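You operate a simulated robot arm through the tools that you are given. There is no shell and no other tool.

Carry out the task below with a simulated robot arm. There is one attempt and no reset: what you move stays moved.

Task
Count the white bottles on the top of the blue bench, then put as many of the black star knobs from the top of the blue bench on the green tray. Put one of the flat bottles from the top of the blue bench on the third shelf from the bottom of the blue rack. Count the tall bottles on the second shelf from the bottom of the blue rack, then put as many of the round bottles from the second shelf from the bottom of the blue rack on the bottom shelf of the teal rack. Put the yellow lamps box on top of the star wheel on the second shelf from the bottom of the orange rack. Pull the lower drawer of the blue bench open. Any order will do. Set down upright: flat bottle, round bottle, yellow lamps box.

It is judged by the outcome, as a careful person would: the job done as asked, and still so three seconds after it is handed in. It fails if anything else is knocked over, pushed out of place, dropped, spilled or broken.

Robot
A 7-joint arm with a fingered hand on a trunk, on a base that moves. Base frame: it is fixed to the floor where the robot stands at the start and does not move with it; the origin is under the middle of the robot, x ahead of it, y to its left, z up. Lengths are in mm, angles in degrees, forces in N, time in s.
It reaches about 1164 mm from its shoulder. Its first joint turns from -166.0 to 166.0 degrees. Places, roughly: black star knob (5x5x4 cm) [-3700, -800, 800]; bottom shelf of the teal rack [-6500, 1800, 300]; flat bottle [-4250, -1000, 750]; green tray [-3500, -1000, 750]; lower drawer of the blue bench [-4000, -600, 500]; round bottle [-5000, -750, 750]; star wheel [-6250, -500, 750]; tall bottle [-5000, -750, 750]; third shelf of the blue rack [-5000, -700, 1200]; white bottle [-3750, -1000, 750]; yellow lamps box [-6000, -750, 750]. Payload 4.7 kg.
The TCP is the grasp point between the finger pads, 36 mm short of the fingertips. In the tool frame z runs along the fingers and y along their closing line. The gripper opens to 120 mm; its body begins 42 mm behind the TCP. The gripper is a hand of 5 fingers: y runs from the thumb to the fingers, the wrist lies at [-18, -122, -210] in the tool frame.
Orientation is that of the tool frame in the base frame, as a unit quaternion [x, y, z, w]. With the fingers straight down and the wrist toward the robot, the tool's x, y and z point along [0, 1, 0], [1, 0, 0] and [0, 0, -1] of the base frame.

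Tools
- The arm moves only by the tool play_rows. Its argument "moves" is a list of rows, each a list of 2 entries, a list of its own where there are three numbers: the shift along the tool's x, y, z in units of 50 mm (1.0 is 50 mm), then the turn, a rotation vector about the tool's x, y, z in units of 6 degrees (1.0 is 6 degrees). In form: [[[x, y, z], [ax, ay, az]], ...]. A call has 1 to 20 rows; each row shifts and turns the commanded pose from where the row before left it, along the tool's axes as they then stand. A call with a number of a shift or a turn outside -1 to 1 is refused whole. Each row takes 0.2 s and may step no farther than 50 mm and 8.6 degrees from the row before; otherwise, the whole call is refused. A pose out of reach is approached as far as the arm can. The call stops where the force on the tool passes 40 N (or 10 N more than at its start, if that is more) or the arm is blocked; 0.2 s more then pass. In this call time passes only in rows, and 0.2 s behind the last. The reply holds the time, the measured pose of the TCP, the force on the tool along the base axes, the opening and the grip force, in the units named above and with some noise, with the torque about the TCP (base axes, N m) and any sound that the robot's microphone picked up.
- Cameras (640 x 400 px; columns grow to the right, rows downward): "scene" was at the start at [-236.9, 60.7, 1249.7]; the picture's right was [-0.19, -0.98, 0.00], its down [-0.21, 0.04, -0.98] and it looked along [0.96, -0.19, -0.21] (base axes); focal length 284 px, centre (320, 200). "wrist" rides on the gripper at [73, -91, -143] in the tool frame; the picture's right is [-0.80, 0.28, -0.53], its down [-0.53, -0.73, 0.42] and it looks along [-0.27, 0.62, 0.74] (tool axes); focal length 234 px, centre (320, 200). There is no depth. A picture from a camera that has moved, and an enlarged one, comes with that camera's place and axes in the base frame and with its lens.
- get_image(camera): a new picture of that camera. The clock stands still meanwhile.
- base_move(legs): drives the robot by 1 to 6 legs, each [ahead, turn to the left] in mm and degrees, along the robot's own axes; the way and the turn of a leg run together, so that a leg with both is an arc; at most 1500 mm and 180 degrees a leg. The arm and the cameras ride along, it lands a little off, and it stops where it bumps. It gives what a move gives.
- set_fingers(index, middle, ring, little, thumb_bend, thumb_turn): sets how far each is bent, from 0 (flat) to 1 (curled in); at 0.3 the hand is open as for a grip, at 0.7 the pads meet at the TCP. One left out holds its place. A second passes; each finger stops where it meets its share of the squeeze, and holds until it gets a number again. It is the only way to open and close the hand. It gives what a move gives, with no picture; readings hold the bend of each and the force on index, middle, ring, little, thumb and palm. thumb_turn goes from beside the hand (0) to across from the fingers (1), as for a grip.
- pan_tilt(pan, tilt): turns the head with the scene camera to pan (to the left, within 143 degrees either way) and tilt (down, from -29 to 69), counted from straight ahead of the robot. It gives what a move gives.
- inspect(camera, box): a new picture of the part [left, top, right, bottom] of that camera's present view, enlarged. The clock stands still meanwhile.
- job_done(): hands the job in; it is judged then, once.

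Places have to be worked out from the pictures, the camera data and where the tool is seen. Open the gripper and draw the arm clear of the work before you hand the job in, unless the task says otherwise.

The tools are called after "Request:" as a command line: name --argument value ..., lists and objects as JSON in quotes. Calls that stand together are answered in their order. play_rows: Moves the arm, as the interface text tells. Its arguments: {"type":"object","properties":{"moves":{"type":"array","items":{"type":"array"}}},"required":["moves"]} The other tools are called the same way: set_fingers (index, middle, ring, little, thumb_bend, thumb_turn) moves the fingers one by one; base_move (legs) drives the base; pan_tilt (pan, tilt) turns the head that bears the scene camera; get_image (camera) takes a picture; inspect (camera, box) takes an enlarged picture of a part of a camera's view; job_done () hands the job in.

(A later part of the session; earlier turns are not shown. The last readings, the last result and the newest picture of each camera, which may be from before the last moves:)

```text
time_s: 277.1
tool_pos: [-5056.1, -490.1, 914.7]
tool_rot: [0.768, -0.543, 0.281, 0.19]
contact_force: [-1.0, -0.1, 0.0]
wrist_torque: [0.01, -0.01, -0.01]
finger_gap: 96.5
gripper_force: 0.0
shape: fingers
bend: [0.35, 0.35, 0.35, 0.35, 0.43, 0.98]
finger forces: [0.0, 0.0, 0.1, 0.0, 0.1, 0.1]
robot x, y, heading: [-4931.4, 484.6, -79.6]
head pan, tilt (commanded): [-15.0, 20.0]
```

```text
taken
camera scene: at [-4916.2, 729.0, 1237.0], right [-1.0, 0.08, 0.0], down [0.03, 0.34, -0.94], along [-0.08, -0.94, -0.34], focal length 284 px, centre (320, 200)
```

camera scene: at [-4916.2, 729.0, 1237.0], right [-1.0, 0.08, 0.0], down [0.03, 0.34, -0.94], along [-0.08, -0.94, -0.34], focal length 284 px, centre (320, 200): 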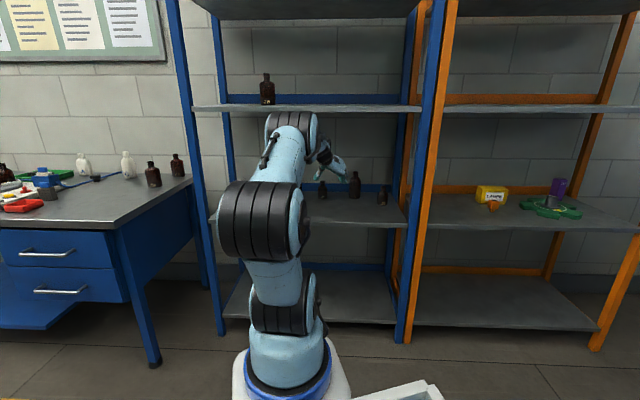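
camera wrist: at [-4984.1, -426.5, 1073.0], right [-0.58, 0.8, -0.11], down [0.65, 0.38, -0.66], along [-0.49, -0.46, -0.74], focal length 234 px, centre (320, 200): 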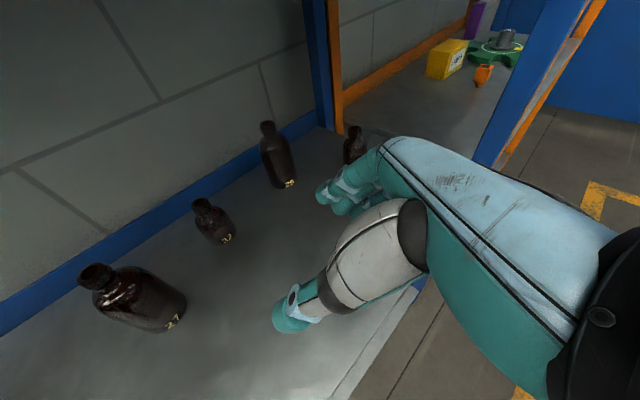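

The elbow joint is at about (-4907,-88,1156) with the forearm fairly flat. I'll extend in and slightly down in stages.

Request:
play_rows --moves '[[[0.4585, 0.2455, 0.558], [0, 0, 0]], [[0.4585, 0.2455, 0.558], [0, 0, 0]], [[0.4585, 0.2455, 0.558], [0, 0, 0]], [[0.4585, 0.2455, 0.558], [0, 0, 0]]]'

Request:
get_image --camera "wrist"

Request:
get_image --camera "scene"

```text
time_s: 278.1
tool_pos: [-5054.0, -640.1, 887.0]
tool_rot: [0.769, -0.542, 0.281, 0.19]
contact_force: [0.4, -0.9, 1.4]
wrist_torque: [0.07, 0.03, -0.02]
finger_gap: 96.3
gripper_force: 0.0
shape: fingers
bend: [0.35, 0.35, 0.35, 0.35, 0.43, 0.98]
finger forces: [0.0, 0.1, 0.1, 0.0, 0.0, 0.1]
robot x, y, heading: [-4927.8, 486.1, -79.4]
head pan, tilt (commanded): [-15.0, 20.0]
```

```text
taken
camera wrist: at [-4981.6, -575.8, 1045.2], right [-0.58, 0.8, -0.11], down [0.65, 0.38, -0.66], along [-0.49, -0.46, -0.74], focal length 234 px, centre (320, 200)
```

wrist: 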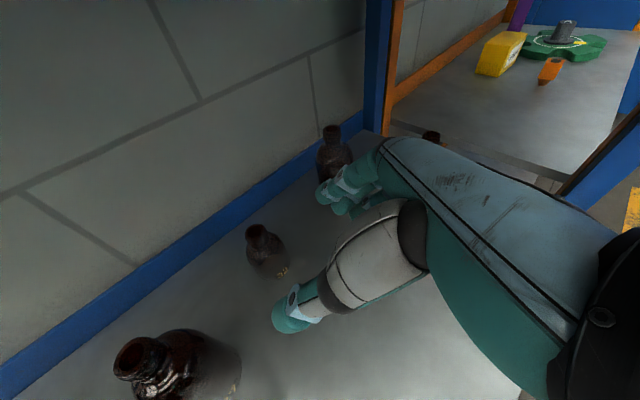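

```text
taken
camera scene: at [-4916.3, 729.3, 1236.9], right [-1.0, 0.08, 0.0], down [0.03, 0.34, -0.94], along [-0.08, -0.94, -0.34], focal length 284 px, centre (320, 200)
```

scene: 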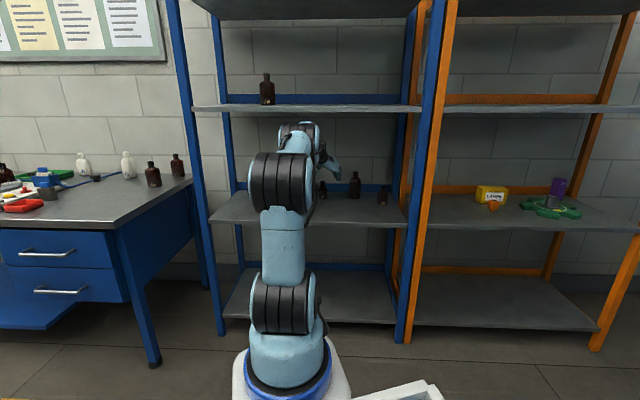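

Clearances are fine and bottle 32 is confirmed at (-5052,-758). I'll move in over it.

Request:
play_rows --moves '[[[0.523, 0.244, 0.474], [0, 0, 0]], [[0.523, 0.244, 0.474], [0, 0, 0]], [[0.523, 0.244, 0.474], [0, 0, 0]]]'

Request:
get_image --camera "wrist"

Request:
inspect --camera "scene" --box '[220, 80, 420, 240]'

```text
time_s: 278.9
tool_pos: [-5051.3, -754.9, 883.6]
tool_rot: [0.768, -0.542, 0.282, 0.192]
contact_force: [-0.5, 0.0, 0.8]
wrist_torque: [0.07, 0.04, 0.01]
finger_gap: 96.2
gripper_force: 0.1
shape: fingers
bend: [0.35, 0.35, 0.35, 0.35, 0.43, 0.98]
finger forces: [0.1, 0.0, 0.0, 0.0, 0.0, 0.0]
robot x, y, heading: [-4931.0, 484.8, -79.7]
head pan, tilt (commanded): [-15.0, 20.0]
```

```text
taken
camera wrist: at [-4979.1, -690.6, 1040.5], right [-0.58, 0.8, -0.11], down [0.65, 0.38, -0.66], along [-0.49, -0.46, -0.74], focal length 234 px, centre (320, 200)
```

wrist: 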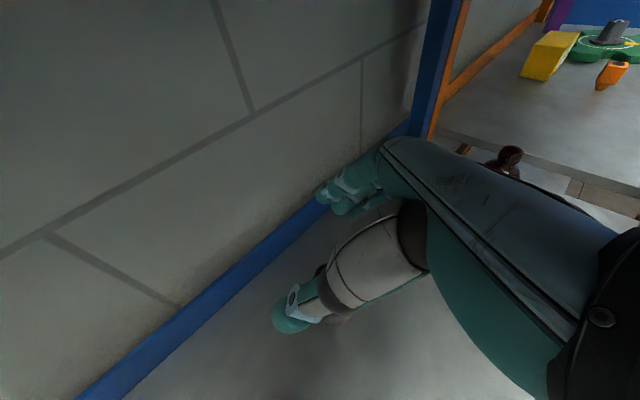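

```text
2.50 times, centred on (320, 160) of scene
camera zoom: at [-4916.3, 729.3, 1236.9], right [-1.0, 0.08, 0.0], down [0.03, 0.34, -0.94], along [-0.08, -0.94, -0.34], focal length 711 px, centre (320, 300)
```

zoom: 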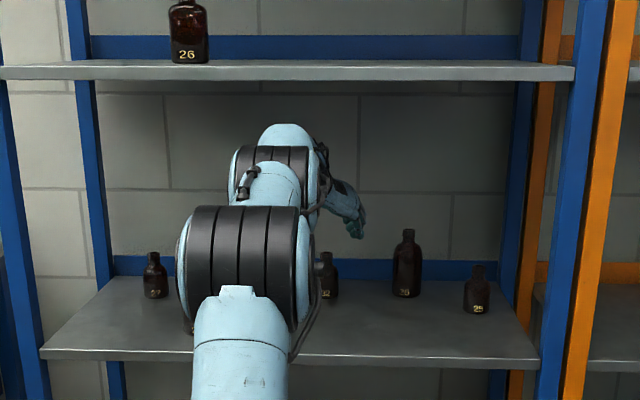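

The hand is aligned above bottle 32. Lowering 70 mm around it.

Request:
play_rows --moves '[[[-0.45, 0.007, 0.54], [0, 0, 0]], [[-0.45, 0.007, 0.54], [0, 0, 0]]]'

Request:
get_image --camera "wrist"

```text
time_s: 279.4
tool_pos: [-5051.3, -751.0, 812.4]
tool_rot: [0.768, -0.542, 0.281, 0.191]
contact_force: [-0.2, 0.3, 1.8]
wrist_torque: [0.04, 0.01, -0.02]
finger_gap: 96.3
gripper_force: 0.0
shape: fingers
bend: [0.35, 0.35, 0.35, 0.35, 0.43, 0.98]
finger forces: [0.0, 0.0, 0.0, 0.0, 0.0, 0.1]
robot x, y, heading: [-4931.5, 485.8, -79.4]
head pan, tilt (commanded): [-15.0, 20.0]
```

```text
taken
camera wrist: at [-4979.5, -688.1, 970.3], right [-0.58, 0.8, -0.11], down [0.65, 0.38, -0.66], along [-0.49, -0.46, -0.74], focal length 234 px, centre (320, 200)
```

wrist: 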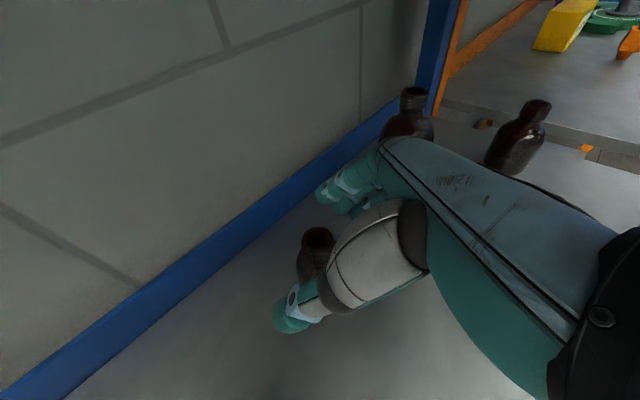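

The neck is between thumb and fingers at about (-5054,-767). I'll shift 13 mm deeper and lower the final 38 mm.

Request:
play_rows --moves '[[[0.172, 0.146, 0.14], [0, 0, 0]], [[-0.485, 0.009, 0.585], [0, 0, 0]]]'

Request:
get_image --camera "wrist"

```text
time_s: 280.1
tool_pos: [-5055.2, -762.5, 776.4]
tool_rot: [0.768, -0.542, 0.281, 0.192]
contact_force: [-0.2, -0.8, 1.7]
wrist_torque: [0.16, 0.06, 0.0]
finger_gap: 96.4
gripper_force: 0.1
shape: fingers
bend: [0.35, 0.35, 0.35, 0.35, 0.43, 0.98]
finger forces: [0.0, 0.0, 0.1, 0.0, 0.0, 0.0]
robot x, y, heading: [-4929.0, 483.5, -79.4]
head pan, tilt (commanded): [-15.0, 20.0]
```

```text
taken
camera wrist: at [-4982.6, -699.5, 934.4], right [-0.58, 0.8, -0.12], down [0.65, 0.38, -0.66], along [-0.49, -0.46, -0.74], focal length 234 px, centre (320, 200)
```

wrist: 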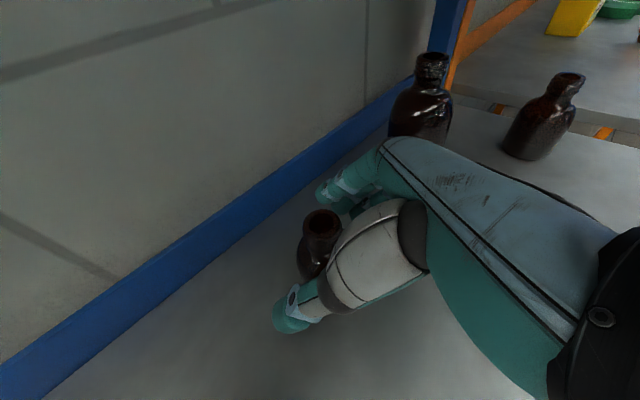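

Good alignment. I'll lower 6 mm more and close the hand.

Request:
play_rows --moves '[[[-0.077, 0.001, 0.092], [0, 0, 0]]]'

Request:
set_fingers --index 0.7 --middle 0.7 --ring 0.7 --little 0.7 --thumb_bend 0.7

Request:
get_image --camera "wrist"

```text
time_s: 280.4
tool_pos: [-5055.3, -762.6, 768.7]
tool_rot: [0.768, -0.542, 0.282, 0.191]
contact_force: [-0.1, 0.0, 0.9]
wrist_torque: [-0.02, 0.01, 0.03]
finger_gap: 96.3
gripper_force: 0.1
shape: fingers
bend: [0.35, 0.35, 0.35, 0.35, 0.43, 0.98]
finger forces: [0.0, 0.0, 0.0, 0.0, 0.1, 0.1]
robot x, y, heading: [-4929.7, 487.5, -79.4]
head pan, tilt (commanded): [-15.0, 20.0]
```

```text
time_s: 281.4
tool_pos: [-5055.9, -763.2, 767.2]
tool_rot: [0.768, -0.543, 0.281, 0.191]
contact_force: [0.4, 0.0, -0.6]
wrist_torque: [0.01, 0.02, 0.04]
finger_gap: 37.6
gripper_force: 20.6
shape: fingers
bend: [0.62, 0.6, 0.64, 0.7, 0.6, 0.94]
finger forces: [6.3, 8.2, 5.7, 0.0, 21.0, 0.0]
robot x, y, heading: [-4928.4, 483.7, -79.5]
head pan, tilt (commanded): [-15.0, 20.0]
```

```text
taken
camera wrist: at [-4983.1, -700.0, 925.6], right [-0.58, 0.8, -0.11], down [0.65, 0.38, -0.66], along [-0.49, -0.46, -0.74], focal length 234 px, centre (320, 200)
```

wrist: 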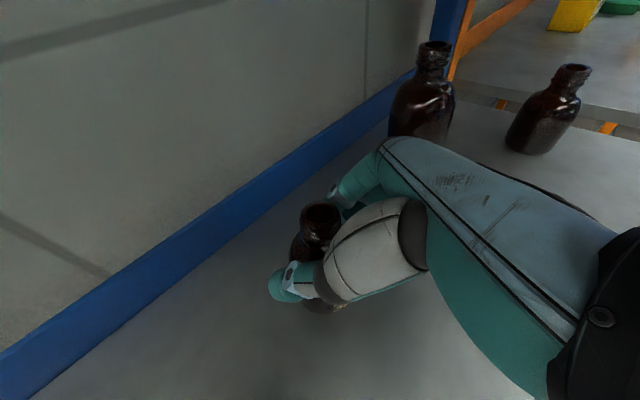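

Gripped. I'll lift 112 mm and then back the robot straight out.

Request:
play_rows --moves '[[[0.3, -0.005, -0.362], [0, 0, 0]], [[0.47, -0.008, -0.57], [0, 0, 0]], [[0.47, -0.008, -0.57], [0, 0, 0]], [[0.2, -0.003, -0.24], [0, 0, 0]]]'

Request:
get_image --camera "wrist"

Request:
base_move --legs '[[-420, 0]]'

Request:
get_image --camera "scene"

Request:
get_image --camera "wrist"

```text
time_s: 282.4
tool_pos: [-5057.4, -761.7, 879.4]
tool_rot: [0.768, -0.543, 0.281, 0.191]
contact_force: [-0.7, 0.0, -1.7]
wrist_torque: [0.01, 0.03, -0.02]
finger_gap: 37.8
gripper_force: 20.4
shape: fingers
bend: [0.62, 0.6, 0.64, 0.7, 0.6, 0.94]
finger forces: [6.3, 7.9, 5.6, 0.0, 21.0, 0.0]
robot x, y, heading: [-4927.8, 484.4, -79.9]
head pan, tilt (commanded): [-15.0, 20.0]
```

```text
taken
camera wrist: at [-4983.3, -700.0, 1038.3], right [-0.58, 0.8, -0.11], down [0.65, 0.38, -0.66], along [-0.49, -0.46, -0.74], focal length 234 px, centre (320, 200)
```

wrist: 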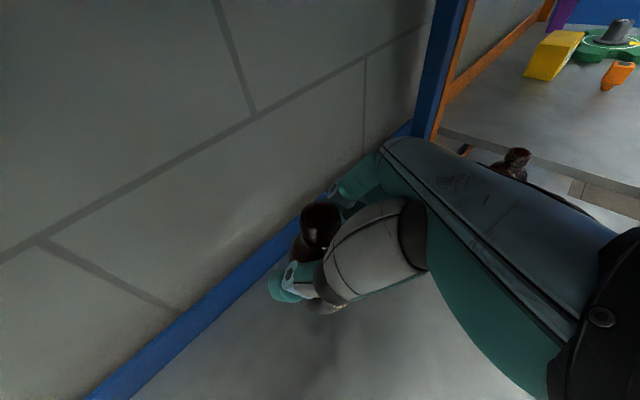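

```text
time_s: 285.0
tool_pos: [-5131.0, -352.7, 881.1]
tool_rot: [0.768, -0.543, 0.281, 0.191]
contact_force: [-0.3, 0.2, -0.6]
wrist_torque: [0.0, 0.0, 0.01]
finger_gap: 37.5
gripper_force: 20.4
shape: fingers
bend: [0.62, 0.6, 0.64, 0.7, 0.6, 0.94]
finger forces: [6.3, 8.0, 5.7, 0.0, 20.9, 0.1]
robot x, y, heading: [-5005.5, 893.7, -79.9]
head pan, tilt (commanded): [-15.0, 20.0]
```

```text
taken
camera scene: at [-4990.9, 1140.2, 1237.0], right [-1.0, 0.08, 0.0], down [0.03, 0.34, -0.94], along [-0.08, -0.94, -0.34], focal length 284 px, centre (320, 200)
```

scene: 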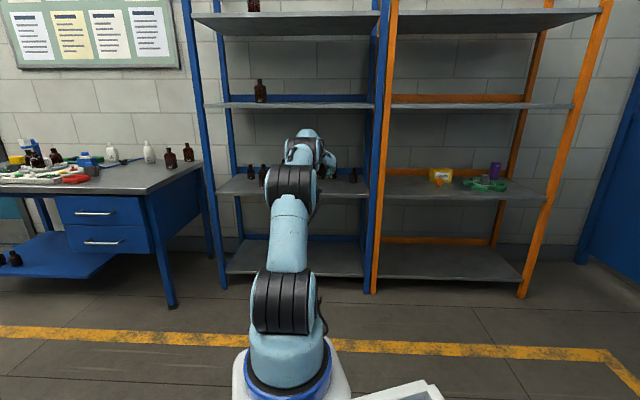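

```text
taken
camera wrist: at [-5059.8, -288.6, 1038.2], right [-0.58, 0.8, -0.11], down [0.65, 0.38, -0.66], along [-0.49, -0.46, -0.74], focal length 234 px, centre (320, 200)
```

wrist: 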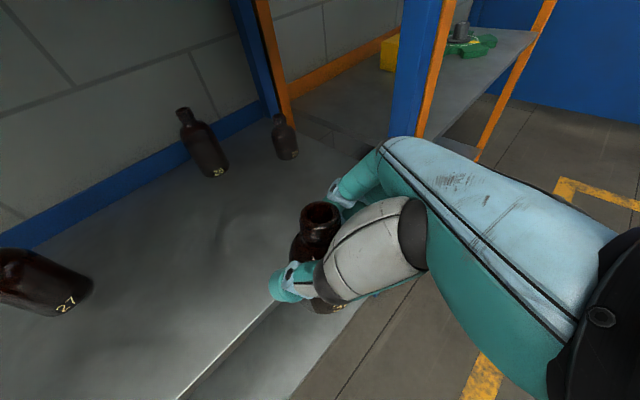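

Bottle 32 is out of the rack. I'll retract the arm somewhat, back up further and turn toward the teal rack.

Request:
play_rows --moves '[[[-0.38, -0.412, -0.62], [0, 0, 0]], [[-0.38, -0.412, -0.62], [0, 0, 0]], [[-0.38, -0.412, -0.62], [0, 0, 0]], [[-0.38, -0.412, -0.62], [0, 0, 0]], [[-0.38, -0.412, -0.62], [0, 0, 0]]]'

Request:
base_move --legs '[[-370, 0], [0, -104]]'

Request:
get_image --camera "scene"

Request:
get_image --camera "wrist"

```text
time_s: 286.2
tool_pos: [-5094.3, -156.4, 939.8]
tool_rot: [0.768, -0.543, 0.28, 0.191]
contact_force: [-0.7, -0.1, -2.9]
wrist_torque: [-0.07, -0.03, -0.04]
finger_gap: 37.6
gripper_force: 20.3
shape: fingers
bend: [0.62, 0.6, 0.64, 0.7, 0.6, 0.94]
finger forces: [6.4, 8.1, 5.6, 0.0, 20.8, 0.0]
robot x, y, heading: [-5004.1, 895.3, -80.0]
head pan, tilt (commanded): [-15.0, 20.0]
```

```text
time_s: 292.9
tool_pos: [-6077.7, 1562.9, 941.9]
tool_rot: [-0.057, 0.939, -0.027, -0.339]
contact_force: [-0.2, -0.3, -1.3]
wrist_torque: [0.0, 0.03, 0.02]
finger_gap: 37.7
gripper_force: 19.9
shape: fingers
bend: [0.62, 0.6, 0.64, 0.7, 0.6, 0.94]
finger forces: [6.2, 7.9, 5.8, 0.0, 20.5, 0.0]
robot x, y, heading: [-5067.8, 1249.9, 177.8]
head pan, tilt (commanded): [-15.0, 20.0]
```

```text
taken
camera scene: at [-4830.5, 1181.5, 1237.0], right [0.3, 0.96, 0.0], down [0.33, -0.1, -0.94], along [-0.9, 0.28, -0.34], focal length 284 px, centre (320, 200)
```

scene: 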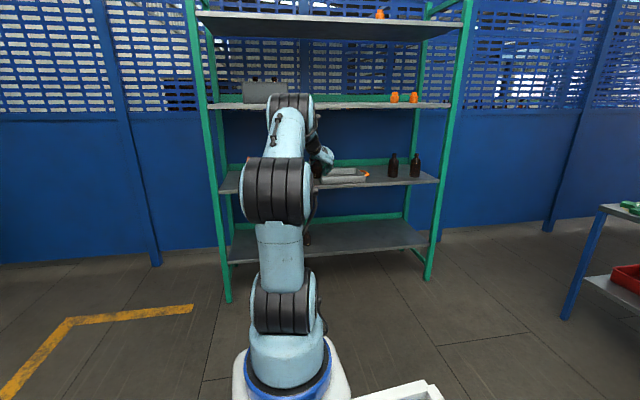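

```text
taken
camera wrist: at [-6031.0, 1478.0, 1099.0], right [0.91, 0.39, -0.11], down [0.23, -0.72, -0.66], along [-0.34, 0.57, -0.74], focal length 234 px, centre (320, 200)
```

wrist: 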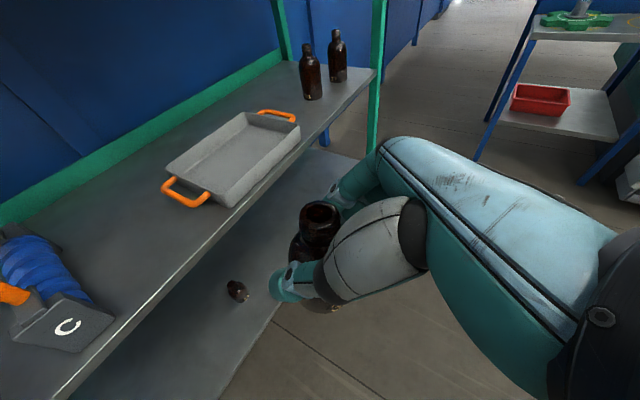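

The bottle is still upright in hand and I can see bottle 20 on the bottom shelf. I'll reposition ~130 mm to the right so the second bottle lands beside the first.

Request:
base_move --legs '[[0, 31], [-270, 0], [0, -31]]'

Request:
play_rows --moves '[[[-0.352, 0.163, 0.838], [0, 0, 0]], [[-0.352, 0.163, 0.838], [0, 0, 0]], [[-0.352, 0.163, 0.838], [0, 0, 0]], [[-0.352, 0.163, 0.838], [0, 0, 0]], [[-0.352, 0.163, 0.838], [0, 0, 0]], [[-0.352, 0.163, 0.838], [0, 0, 0]]]'

Request:
play_rows --moves '[[[-0.352, 0.163, 0.838], [0, 0, 0]], [[-0.352, 0.163, 0.838], [0, 0, 0]], [[-0.352, 0.163, 0.838], [0, 0, 0]], [[-0.352, 0.163, 0.838], [0, 0, 0]], [[-0.352, 0.163, 0.838], [0, 0, 0]], [[-0.352, 0.163, 0.838], [0, 0, 0]]]'

Request:
get_image --camera "wrist"

Request:
get_image --camera "scene"

```text
time_s: 297.8
tool_pos: [-5839.4, 1700.6, 941.7]
tool_rot: [-0.05, 0.939, -0.025, -0.339]
contact_force: [-0.2, 0.1, -1.4]
wrist_torque: [-0.03, -0.02, -0.02]
finger_gap: 37.5
gripper_force: 19.7
shape: fingers
bend: [0.62, 0.6, 0.64, 0.7, 0.6, 0.94]
finger forces: [6.2, 8.0, 5.8, 0.0, 20.3, 0.0]
robot x, y, heading: [-4834.9, 1373.0, 177.0]
head pan, tilt (commanded): [-15.0, 20.0]
```

```text
time_s: 299.2
tool_pos: [-5922.3, 1736.7, 681.9]
tool_rot: [-0.051, 0.939, -0.024, -0.34]
contact_force: [-0.7, 0.2, 1.7]
wrist_torque: [-0.03, -0.21, -0.01]
finger_gap: 37.5
gripper_force: 19.8
shape: fingers
bend: [0.62, 0.6, 0.64, 0.7, 0.6, 0.94]
finger forces: [6.1, 7.8, 5.8, 0.0, 20.0, 0.0]
robot x, y, heading: [-4835.2, 1374.0, 177.2]
head pan, tilt (commanded): [-15.0, 20.0]
```

```text
time_s: 300.6
tool_pos: [-6008.4, 1774.0, 419.5]
tool_rot: [-0.052, 0.939, -0.023, -0.34]
contact_force: [-0.6, 0.3, 0.8]
wrist_torque: [-0.03, -0.17, 0.03]
finger_gap: 37.3
gripper_force: 19.9
shape: fingers
bend: [0.62, 0.6, 0.64, 0.7, 0.6, 0.94]
finger forces: [6.1, 7.7, 5.9, 0.1, 20.1, 0.0]
robot x, y, heading: [-4835.2, 1376.6, 177.1]
head pan, tilt (commanded): [-15.0, 20.0]
```

```text
taken
camera wrist: at [-5961.2, 1688.4, 577.5], right [0.92, 0.39, -0.11], down [0.22, -0.72, -0.66], along [-0.34, 0.58, -0.74], focal length 234 px, centre (320, 200)
```

wrist: 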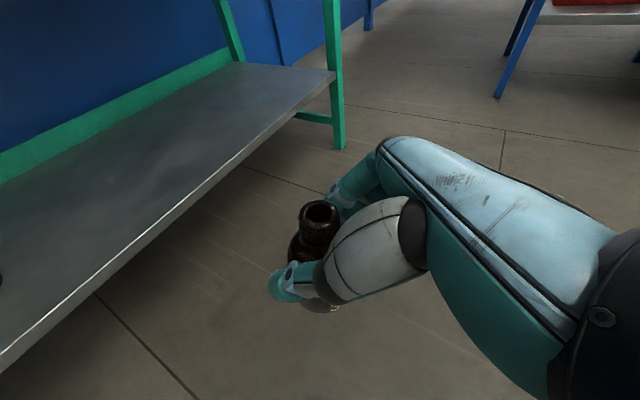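

```text
taken
camera scene: at [-4595.1, 1305.9, 1237.0], right [0.31, 0.95, 0.0], down [0.33, -0.11, -0.94], along [-0.89, 0.29, -0.34], focal length 284 px, centre (320, 200)
```

scene: 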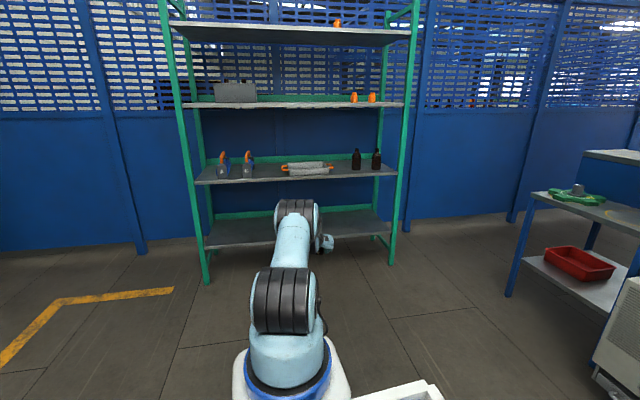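

Low pose reached without limits; bottle base is ~60 mm above shelf level. Driving forward to bring it over the shelf.

Request:
base_move --legs '[[475, 0]]'

Request:
get_image --camera "wrist"

```text
time_s: 303.4
tool_pos: [-6468.1, 1808.9, 418.1]
tool_rot: [-0.048, 0.939, -0.024, -0.339]
contact_force: [-0.6, -0.1, -1.1]
wrist_torque: [0.02, -0.01, -0.02]
finger_gap: 37.7
gripper_force: 20.1
shape: fingers
bend: [0.62, 0.6, 0.64, 0.7, 0.6, 0.94]
finger forces: [6.2, 7.7, 5.7, 0.1, 19.9, 0.1]
robot x, y, heading: [-5299.1, 1401.1, 176.3]
head pan, tilt (commanded): [-15.0, 20.0]
```

```text
taken
camera wrist: at [-6421.9, 1724.8, 576.5], right [0.92, 0.38, -0.11], down [0.21, -0.72, -0.66], along [-0.33, 0.58, -0.74], focal length 234 px, centre (320, 200)
```

wrist: 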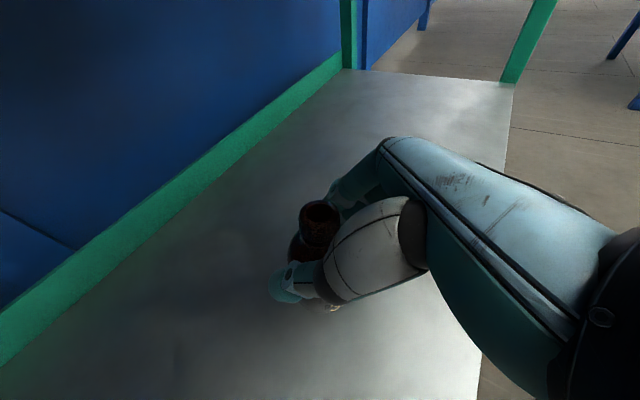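

Depth is ~134 mm from the front edge. Lowering 45 mm, then feeling for contact.

Request:
play_rows --moves '[[[-0.288, 0.005, 0.346], [0, 0, 0]], [[-0.288, 0.005, 0.346], [0, 0, 0]]]'

Request:
play_rows --moves '[[[-0.064, 0.001, 0.077], [0, 0, 0]]]'

Request:
play_rows --moves '[[[-0.05, 0.001, 0.06], [0, 0, 0]]]'

```text
time_s: 303.9
tool_pos: [-6469.1, 1809.1, 373.9]
tool_rot: [-0.046, 0.939, -0.024, -0.339]
contact_force: [-0.9, -0.8, 0.1]
wrist_torque: [-0.02, -0.08, 0.02]
finger_gap: 37.1
gripper_force: 19.6
shape: fingers
bend: [0.62, 0.6, 0.64, 0.7, 0.6, 0.94]
finger forces: [6.1, 7.8, 5.8, 0.0, 19.9, 0.0]
robot x, y, heading: [-5298.2, 1399.8, 176.7]
head pan, tilt (commanded): [-15.0, 20.0]
```

```text
time_s: 304.4
tool_pos: [-6467.6, 1811.0, 369.6]
tool_rot: [-0.048, 0.939, -0.023, -0.34]
contact_force: [0.1, 0.3, -1.0]
wrist_torque: [0.04, 0.03, 0.03]
finger_gap: 37.4
gripper_force: 19.6
shape: fingers
bend: [0.62, 0.6, 0.64, 0.7, 0.6, 0.94]
finger forces: [5.9, 7.7, 5.8, 0.1, 19.9, 0.0]
robot x, y, heading: [-5294.1, 1400.6, 176.4]
head pan, tilt (commanded): [-15.0, 20.0]
```

```text
time_s: 304.8
tool_pos: [-6467.7, 1810.7, 367.5]
tool_rot: [-0.047, 0.939, -0.023, -0.341]
contact_force: [0.3, -0.3, 6.7]
wrist_torque: [0.04, -0.01, 0.01]
finger_gap: 37.1
gripper_force: 20.6
shape: fingers
bend: [0.62, 0.6, 0.64, 0.7, 0.6, 0.94]
finger forces: [6.6, 7.7, 6.2, 0.1, 20.5, 0.0]
robot x, y, heading: [-5297.7, 1401.6, 176.5]
head pan, tilt (commanded): [-15.0, 20.0]
```

First contact (6.7 N) at z=367. I'll press 2 mm more to seat it, then release.

Request:
play_rows --moves '[[[-0.03, 0.001, 0.036], [0, 0, 0]]]'

Request:
set_fingers --index 0.57 --middle 0.55 --ring 0.58 --little 0.65 --thumb_bend 0.55

Request:
set_fingers --index 0.35 --middle 0.35 --ring 0.35 --little 0.35 --thumb_bend 0.35

Request:
get_image --camera "wrist"

```text
time_s: 305.1
tool_pos: [-6469.4, 1811.4, 365.7]
tool_rot: [-0.048, 0.939, -0.022, -0.34]
contact_force: [-0.3, 1.2, 12.9]
wrist_torque: [0.19, 0.07, 0.03]
finger_gap: 37.2
gripper_force: 21.4
shape: fingers
bend: [0.63, 0.6, 0.64, 0.7, 0.6, 0.93]
finger forces: [7.1, 7.8, 6.3, 0.1, 21.3, 0.0]
robot x, y, heading: [-5298.5, 1396.9, 176.5]
head pan, tilt (commanded): [-15.0, 20.0]
```

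```text
time_s: 306.1
tool_pos: [-6465.6, 1810.0, 362.4]
tool_rot: [-0.046, 0.939, -0.024, -0.339]
contact_force: [0.2, 0.1, -0.9]
wrist_torque: [0.01, -0.03, 0.04]
finger_gap: 49.1
gripper_force: 2.5
shape: fingers
bend: [0.56, 0.54, 0.56, 0.65, 0.54, 0.97]
finger forces: [0.0, 1.2, 0.8, 0.0, 2.0, 0.0]
robot x, y, heading: [-5299.2, 1399.4, 176.3]
head pan, tilt (commanded): [-15.0, 20.0]
```

```text
time_s: 307.1
tool_pos: [-6467.5, 1810.5, 364.0]
tool_rot: [-0.047, 0.939, -0.024, -0.339]
contact_force: [-0.7, 0.2, -0.1]
wrist_torque: [0.0, 0.01, -0.01]
finger_gap: 107.3
gripper_force: 0.1
shape: fingers
bend: [0.35, 0.35, 0.35, 0.35, 0.35, 0.97]
finger forces: [0.0, 0.0, 0.0, 0.0, 0.0, 0.0]
robot x, y, heading: [-5299.5, 1400.8, 176.6]
head pan, tilt (commanded): [-15.0, 20.0]
```

```text
taken
camera wrist: at [-6421.6, 1725.0, 520.6], right [0.92, 0.38, -0.11], down [0.21, -0.72, -0.66], along [-0.33, 0.58, -0.74], focal length 234 px, centre (320, 200)
```

wrist: 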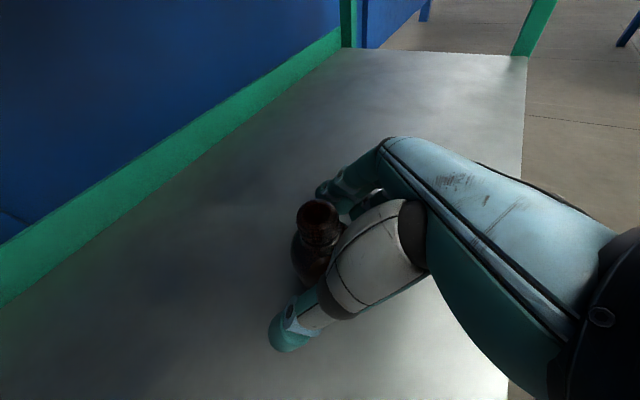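

The bottle stands free. Backing out straight.

Request:
base_move --legs '[[-450, 0]]'

Request:
get_image --camera "wrist"

Request:
inspect --camera "scene" --box '[180, 130, 440, 300]'

```text
time_s: 309.9
tool_pos: [-6002.1, 1791.1, 363.5]
tool_rot: [-0.044, 0.94, -0.022, -0.339]
contact_force: [0.3, -0.6, 0.0]
wrist_torque: [-0.02, 0.0, 0.03]
finger_gap: 107.1
gripper_force: 0.1
shape: fingers
bend: [0.35, 0.35, 0.35, 0.35, 0.35, 0.97]
finger forces: [0.0, 0.1, 0.0, 0.0, 0.0, 0.1]
robot x, y, heading: [-4838.0, 1371.9, 176.1]
head pan, tilt (commanded): [-15.0, 20.0]
```

```text
taken
camera wrist: at [-5958.0, 1703.7, 520.7], right [0.92, 0.37, -0.11], down [0.21, -0.72, -0.66], along [-0.32, 0.58, -0.74], focal length 234 px, centre (320, 200)
```

wrist: 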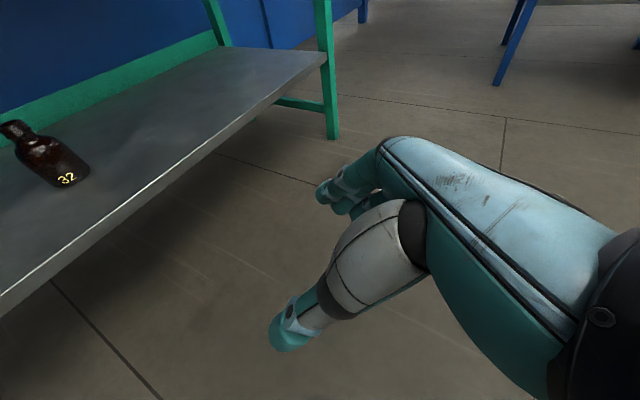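

```text
2.35 times, centred on (310, 215) of scene
camera zoom: at [-4599.5, 1298.2, 1237.0], right [0.32, 0.95, 0.0], down [0.32, -0.11, -0.94], along [-0.89, 0.3, -0.34], focal length 669 px, centre (344, 165)
```

zoom: 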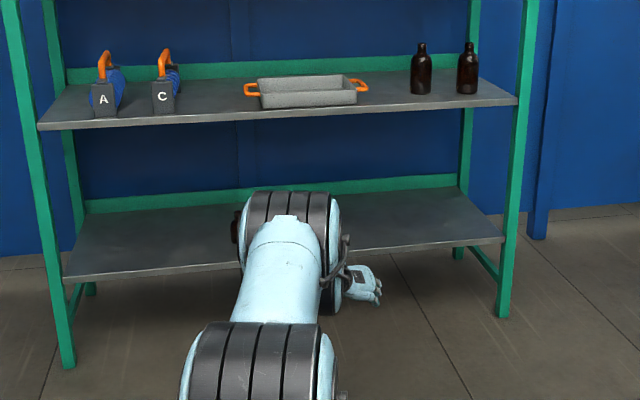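

Two round bottles are placed upright. For the third I choose bottle 27 at the left of the blue rack (~(-4667,-781)). I'll raise the arm and swing it in line with the robot's heading for a straight approach.

Request:
play_rows --moves '[[[0.32, -0.191, -0.865], [0, 0, 0]], [[0.32, -0.191, -0.865], [0, 0, 0]], [[0.32, -0.191, -0.865], [0, 0, 0]], [[0.32, -0.191, -0.865], [0, 0, 0]], [[0.32, -0.191, -0.865], [0, 0, 0]], [[0.32, -0.191, -0.865], [0, 0, 0]], [[0.32, -0.191, -0.865], [0, 0, 0]], [[0.32, -0.191, -0.865], [0, 0, 0]], [[0.32, -0.191, -0.865], [0, 0, 0]], [[0.32, -0.191, -0.865], [0, 0, 0]], [[0.32, -0.191, -0.865], [0, 0, 0]], [[0.32, -0.191, -0.865], [0, 0, 0]], [[0.32, -0.191, -0.865], [0, 0, 0]]]'

Request:
play_rows --moves '[[[0.338, -0.758, 0.29], [0.373, -0.007, -0.448]], [[0.338, -0.758, 0.29], [0.373, -0.007, -0.448]], [[0.338, -0.758, 0.29], [0.373, -0.007, -0.448]], [[0.338, -0.758, 0.29], [0.373, -0.007, -0.448]], [[0.338, -0.758, 0.29], [0.373, -0.007, -0.448]], [[0.338, -0.758, 0.29], [0.373, -0.007, -0.448]]]'

Request:
get_image --camera "scene"

```text
time_s: 312.7
tool_pos: [-5792.2, 1690.6, 927.3]
tool_rot: [-0.044, 0.94, -0.023, -0.339]
contact_force: [0.5, 0.0, -1.7]
wrist_torque: [-0.01, 0.08, -0.01]
finger_gap: 107.2
gripper_force: 0.1
shape: fingers
bend: [0.35, 0.35, 0.35, 0.35, 0.35, 0.98]
finger forces: [0.0, 0.0, 0.0, 0.0, 0.0, 0.0]
robot x, y, heading: [-4836.4, 1369.3, 176.2]
head pan, tilt (commanded): [-15.0, 20.0]
```

```text
time_s: 314.1
tool_pos: [-5865.3, 1439.4, 930.5]
tool_rot: [-0.215, 0.916, -0.083, -0.329]
contact_force: [-0.3, 0.2, 0.2]
wrist_torque: [0.01, -0.01, 0.04]
finger_gap: 107.5
gripper_force: 0.1
shape: fingers
bend: [0.35, 0.35, 0.35, 0.35, 0.35, 0.98]
finger forces: [0.0, 0.0, 0.0, 0.0, 0.0, 0.1]
robot x, y, heading: [-4835.0, 1370.8, 176.0]
head pan, tilt (commanded): [-15.0, 20.0]
```

```text
taken
camera scene: at [-4599.5, 1298.1, 1237.0], right [0.32, 0.95, 0.0], down [0.32, -0.11, -0.94], along [-0.89, 0.3, -0.34], focal length 284 px, centre (320, 200)
```

scene: 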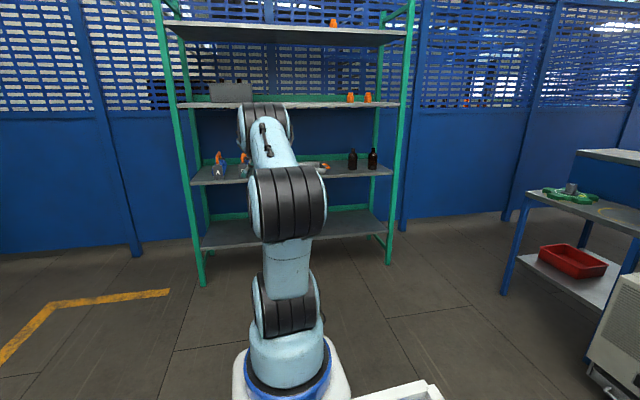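

Arm is now straight ahead. Driving to in front of bottle 27 on the blue rack.

Request:
base_move --legs '[[0, 110], [560, 0], [0, -16]]'

Request:
set_fingers --thumb_bend 0.43

Request:
get_image --camera "scene"

Request:
get_image --camera "wrist"

```text
time_s: 322.9
tool_pos: [-4667.7, -208.0, 931.3]
tool_rot: [0.816, -0.467, 0.299, 0.164]
contact_force: [-0.1, -0.1, -0.8]
wrist_torque: [-0.01, 0.02, -0.02]
finger_gap: 107.6
gripper_force: 0.1
shape: fingers
bend: [0.35, 0.35, 0.35, 0.35, 0.35, 0.98]
finger forces: [0.1, 0.0, 0.1, 0.0, 0.0, 0.0]
robot x, y, heading: [-4672.5, 823.0, -90.0]
head pan, tilt (commanded): [-15.0, 20.0]
```

```text
time_s: 323.9
tool_pos: [-4667.3, -208.3, 930.7]
tool_rot: [0.816, -0.468, 0.298, 0.164]
contact_force: [-0.1, 0.0, 0.0]
wrist_torque: [-0.02, -0.02, -0.03]
finger_gap: 96.3
gripper_force: 0.1
shape: fingers
bend: [0.35, 0.35, 0.35, 0.35, 0.43, 0.98]
finger forces: [0.0, 0.0, 0.1, 0.0, 0.1, 0.1]
robot x, y, heading: [-4671.8, 822.2, -89.8]
head pan, tilt (commanded): [-15.0, 20.0]
```

```text
taken
camera scene: at [-4618.1, 1061.6, 1237.0], right [-0.97, 0.26, 0.0], down [0.09, 0.33, -0.94], along [-0.24, -0.91, -0.34], focal length 284 px, centre (320, 200)
```

scene: 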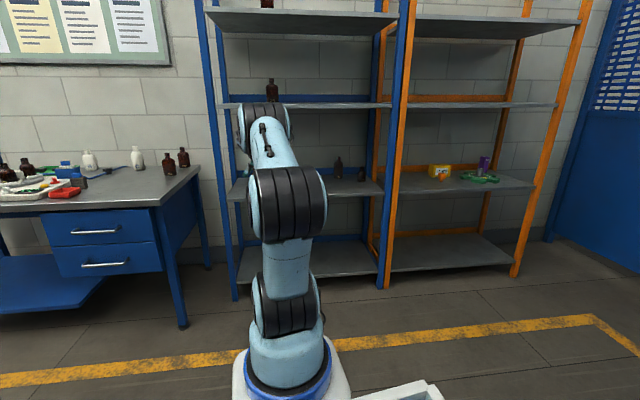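

```text
taken
camera wrist: at [-4609.0, -132.6, 1088.0], right [-0.73, 0.68, -0.11], down [0.57, 0.5, -0.66], along [-0.39, -0.54, -0.74], focal length 234 px, centre (320, 200)
```

wrist: 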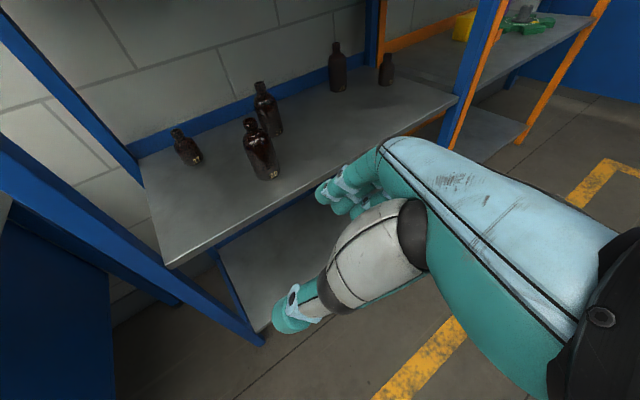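

Bottle 27 confirmed at (-4670,-783). Driving 350 mm forward with the hand at z≈931.

Request:
base_move --legs '[[350, 0]]'

Request:
get_image --camera "wrist"

Request:
get_image --camera "scene"

```text
time_s: 326.2
tool_pos: [-4668.0, -556.9, 930.4]
tool_rot: [0.816, -0.468, 0.298, 0.163]
contact_force: [-0.6, -0.3, -0.2]
wrist_torque: [0.0, 0.01, 0.01]
finger_gap: 96.2
gripper_force: 0.0
shape: fingers
bend: [0.35, 0.35, 0.35, 0.35, 0.43, 0.98]
finger forces: [0.0, 0.1, 0.0, 0.0, 0.0, 0.0]
robot x, y, heading: [-4677.8, 472.1, -90.1]
head pan, tilt (commanded): [-15.0, 20.0]
```

```text
taken
camera wrist: at [-4609.7, -481.4, 1088.0], right [-0.73, 0.68, -0.11], down [0.57, 0.5, -0.66], along [-0.39, -0.54, -0.74], focal length 234 px, centre (320, 200)
```

wrist: 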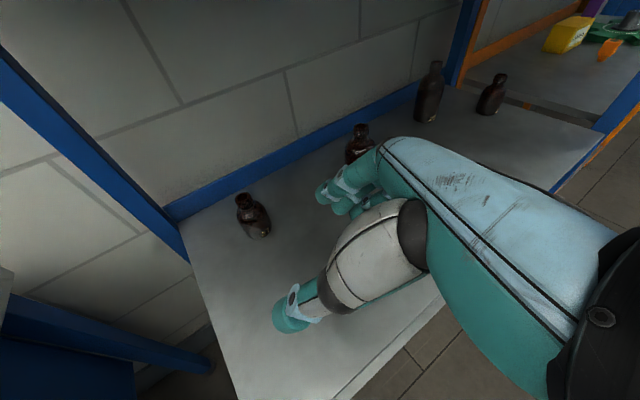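

```text
taken
camera scene: at [-4616.9, 712.9, 1237.0], right [-0.97, 0.26, 0.0], down [0.09, 0.33, -0.94], along [-0.24, -0.91, -0.34], focal length 284 px, centre (320, 200)
```

scene: 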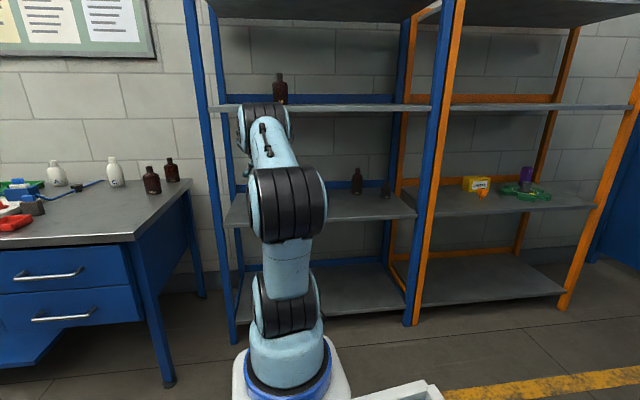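

Bottle 27's top is at about (-4667,-780). I'll extend the arm in over it, lowering slightly to z≈905.

Request:
play_rows --moves '[[[0.532, 0.457, 0.567], [0, 0, 0]], [[0.532, 0.457, 0.567], [0, 0, 0]], [[0.532, 0.457, 0.567], [0, 0, 0]], [[0.532, 0.457, 0.567], [0, 0, 0]], [[0.532, 0.457, 0.567], [0, 0, 0]]]'

Request:
get_image --camera "wrist"

Request:
inspect --camera "scene" --box '[180, 80, 440, 250]'

```text
time_s: 327.4
tool_pos: [-4669.6, -779.7, 905.1]
tool_rot: [0.816, -0.468, 0.299, 0.164]
contact_force: [0.4, -0.2, 1.5]
wrist_torque: [0.06, 0.0, 0.03]
finger_gap: 96.4
gripper_force: 0.0
shape: fingers
bend: [0.35, 0.35, 0.35, 0.35, 0.43, 0.98]
finger forces: [0.1, 0.0, 0.1, 0.1, 0.1, 0.0]
robot x, y, heading: [-4673.1, 473.0, -90.2]
head pan, tilt (commanded): [-15.0, 20.0]
```

```text
taken
camera wrist: at [-4610.2, -703.6, 1062.9], right [-0.73, 0.68, -0.11], down [0.57, 0.5, -0.66], along [-0.39, -0.54, -0.74], focal length 234 px, centre (320, 200)
```

wrist: 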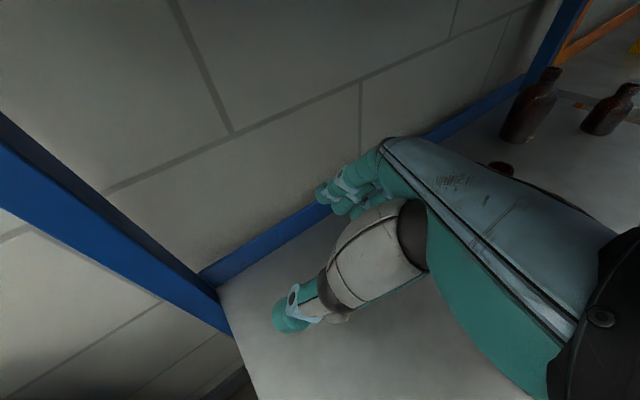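

```text
2.35 times, centred on (310, 165) of scene
camera zoom: at [-4616.9, 713.1, 1236.9], right [-0.97, 0.26, 0.0], down [0.09, 0.33, -0.94], along [-0.24, -0.91, -0.34], focal length 669 px, centre (344, 282)
```

zoom: 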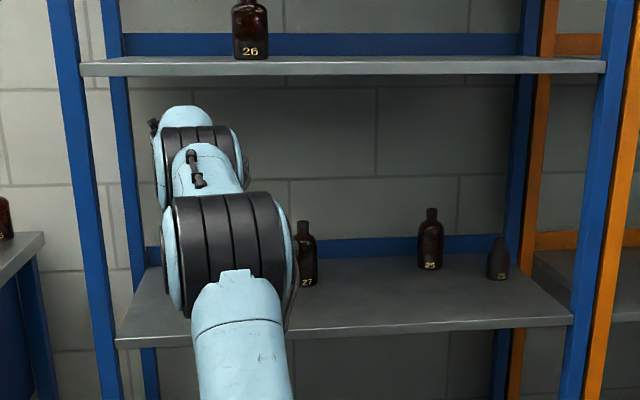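

Over the bottle; lowering 90 mm around it.

Request:
play_rows --moves '[[[-0.576, 0.01, 0.693], [0, 0, 0]], [[-0.576, 0.01, 0.693], [0, 0, 0]]]'

Request:
get_image --camera "wrist"

```text
time_s: 328.0
tool_pos: [-4669.7, -779.2, 815.2]
tool_rot: [0.816, -0.467, 0.299, 0.164]
contact_force: [0.4, 0.1, 1.3]
wrist_torque: [0.11, 0.05, -0.04]
finger_gap: 96.3
gripper_force: 0.0
shape: fingers
bend: [0.35, 0.35, 0.35, 0.35, 0.43, 0.98]
finger forces: [0.1, 0.1, 0.1, 0.0, 0.0, 0.0]
robot x, y, heading: [-4675.3, 474.3, -89.7]
head pan, tilt (commanded): [-15.0, 20.0]
```

```text
taken
camera wrist: at [-4610.3, -702.7, 973.9], right [-0.73, 0.68, -0.12], down [0.57, 0.49, -0.66], along [-0.39, -0.54, -0.74], focal length 234 px, centre (320, 200)
```

wrist: 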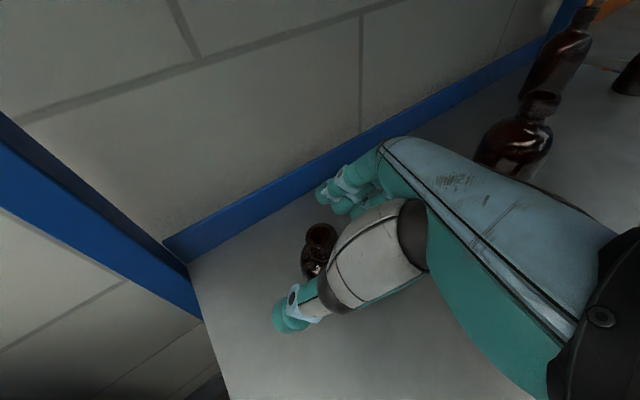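

The neck is at about (-4672,-794). I'll shift 13 mm deeper and lower to the grasp height.

Request:
play_rows --moves '[[[0.158, 0.166, 0.128], [0, 0, 0]], [[-0.589, 0.01, 0.708], [0, 0, 0]]]'

Request:
get_image --camera "wrist"

```text
time_s: 328.6
tool_pos: [-4670.1, -794.0, 773.2]
tool_rot: [0.816, -0.467, 0.3, 0.165]
contact_force: [0.2, 0.3, 1.9]
wrist_torque: [0.19, 0.09, 0.03]
finger_gap: 96.2
gripper_force: 0.1
shape: fingers
bend: [0.35, 0.35, 0.35, 0.35, 0.43, 0.98]
finger forces: [0.0, 0.0, 0.0, 0.0, 0.0, 0.1]
robot x, y, heading: [-4673.8, 475.7, -90.0]
head pan, tilt (commanded): [-15.0, 20.0]
```

```text
taken
camera wrist: at [-4611.7, -717.5, 929.7], right [-0.73, 0.68, -0.12], down [0.57, 0.49, -0.66], along [-0.39, -0.54, -0.74], focal length 234 px, centre (320, 200)
```

wrist: 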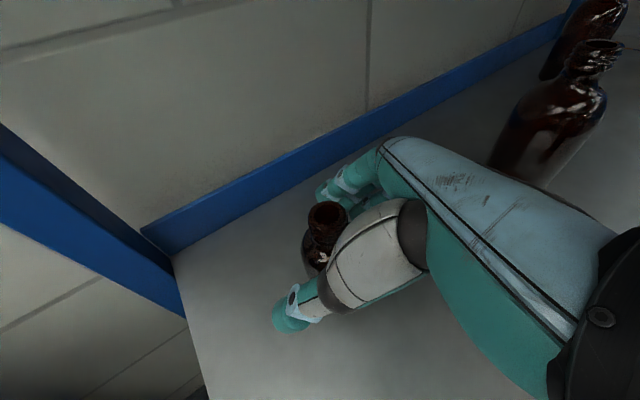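

Well aligned. I'll lower 5 mm and close.

Request:
play_rows --moves '[[[-0.064, 0.001, 0.077], [0, 0, 0]]]'

Request:
set_fingers --index 0.7 --middle 0.7 --ring 0.7 --little 0.7 --thumb_bend 0.7

Request:
play_rows --moves '[[[0.3, -0.005, -0.362], [0, 0, 0]], [[0.47, -0.008, -0.57], [0, 0, 0]], [[0.47, -0.008, -0.57], [0, 0, 0]], [[0.4, -0.006, -0.48], [0, 0, 0]]]'

Request:
get_image --camera "wrist"

```text
time_s: 329.0
tool_pos: [-4670.5, -795.2, 761.9]
tool_rot: [0.816, -0.468, 0.298, 0.164]
contact_force: [-0.8, 1.0, -0.6]
wrist_torque: [0.0, 0.01, 0.02]
finger_gap: 96.2
gripper_force: 0.1
shape: fingers
bend: [0.35, 0.35, 0.35, 0.35, 0.43, 0.98]
finger forces: [0.0, 0.1, 0.0, 0.1, 0.1, 0.0]
robot x, y, heading: [-4675.2, 476.8, -89.9]
head pan, tilt (commanded): [-15.0, 20.0]
```

```text
time_s: 330.0
tool_pos: [-4671.6, -795.2, 763.9]
tool_rot: [0.816, -0.468, 0.298, 0.164]
contact_force: [-1.6, 0.1, 0.4]
wrist_torque: [0.0, 0.05, 0.01]
finger_gap: 37.5
gripper_force: 21.5
shape: fingers
bend: [0.62, 0.6, 0.62, 0.7, 0.61, 0.94]
finger forces: [7.0, 7.6, 7.3, 0.0, 21.9, 0.1]
robot x, y, heading: [-4677.0, 474.5, -89.9]
head pan, tilt (commanded): [-15.0, 20.0]
```

```text
time_s: 331.0
tool_pos: [-4670.9, -794.3, 889.0]
tool_rot: [0.816, -0.468, 0.298, 0.163]
contact_force: [0.3, 1.0, -2.3]
wrist_torque: [-0.05, 0.01, 0.0]
finger_gap: 37.3
gripper_force: 21.3
shape: fingers
bend: [0.62, 0.6, 0.63, 0.7, 0.61, 0.94]
finger forces: [6.7, 7.4, 6.9, 0.1, 21.8, 0.0]
robot x, y, heading: [-4671.8, 473.7, -90.1]
head pan, tilt (commanded): [-15.0, 20.0]
```

```text
taken
camera wrist: at [-4611.7, -717.5, 1046.7], right [-0.73, 0.68, -0.11], down [0.57, 0.5, -0.66], along [-0.39, -0.54, -0.75], focal length 234 px, centre (320, 200)
```

wrist: 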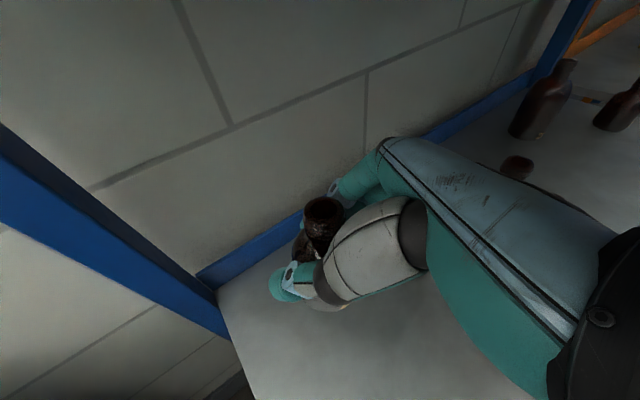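

Held firmly. Backing straight out of the rack.

Request:
base_move --legs '[[-430, 0]]'

Request:
get_image --camera "wrist"

Request:
get_image --camera "scene"

```text
time_s: 333.6
tool_pos: [-4683.6, -371.6, 889.4]
tool_rot: [0.814, -0.472, 0.297, 0.165]
contact_force: [0.2, 0.5, -0.3]
wrist_torque: [0.01, 0.0, -0.03]
finger_gap: 37.3
gripper_force: 21.3
shape: fingers
bend: [0.62, 0.6, 0.63, 0.7, 0.61, 0.94]
finger forces: [6.7, 7.5, 7.0, 0.0, 21.8, 0.0]
robot x, y, heading: [-4673.1, 893.9, -90.5]
head pan, tilt (commanded): [-15.0, 20.0]
```

```text
taken
camera wrist: at [-4623.3, -296.9, 1047.6], right [-0.72, 0.69, -0.11], down [0.57, 0.49, -0.66], along [-0.4, -0.54, -0.74], focal length 234 px, centre (320, 200)
```

wrist: 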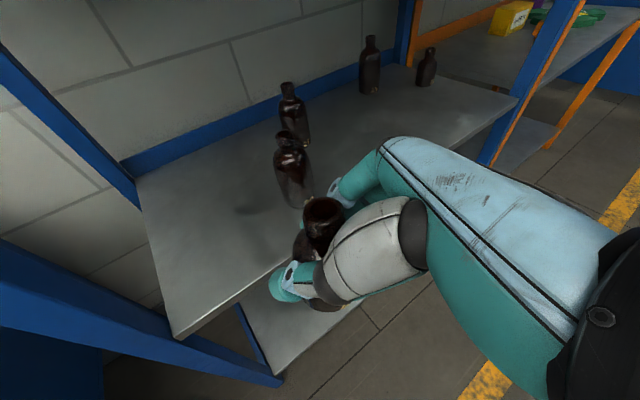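

```text
taken
camera scene: at [-4612.7, 1133.1, 1237.0], right [-0.96, 0.27, 0.0], down [0.09, 0.33, -0.94], along [-0.25, -0.91, -0.34], focal length 284 px, centre (320, 200)
```

scene: 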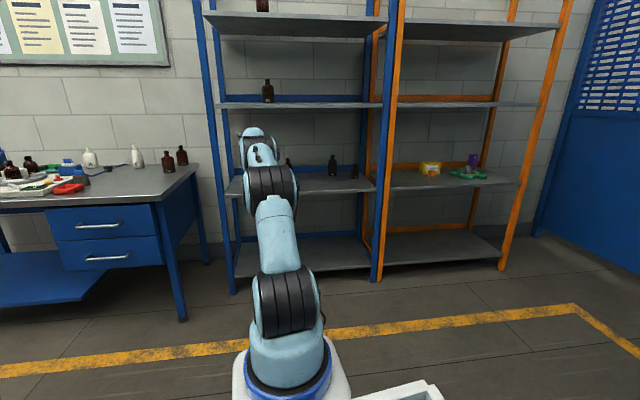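

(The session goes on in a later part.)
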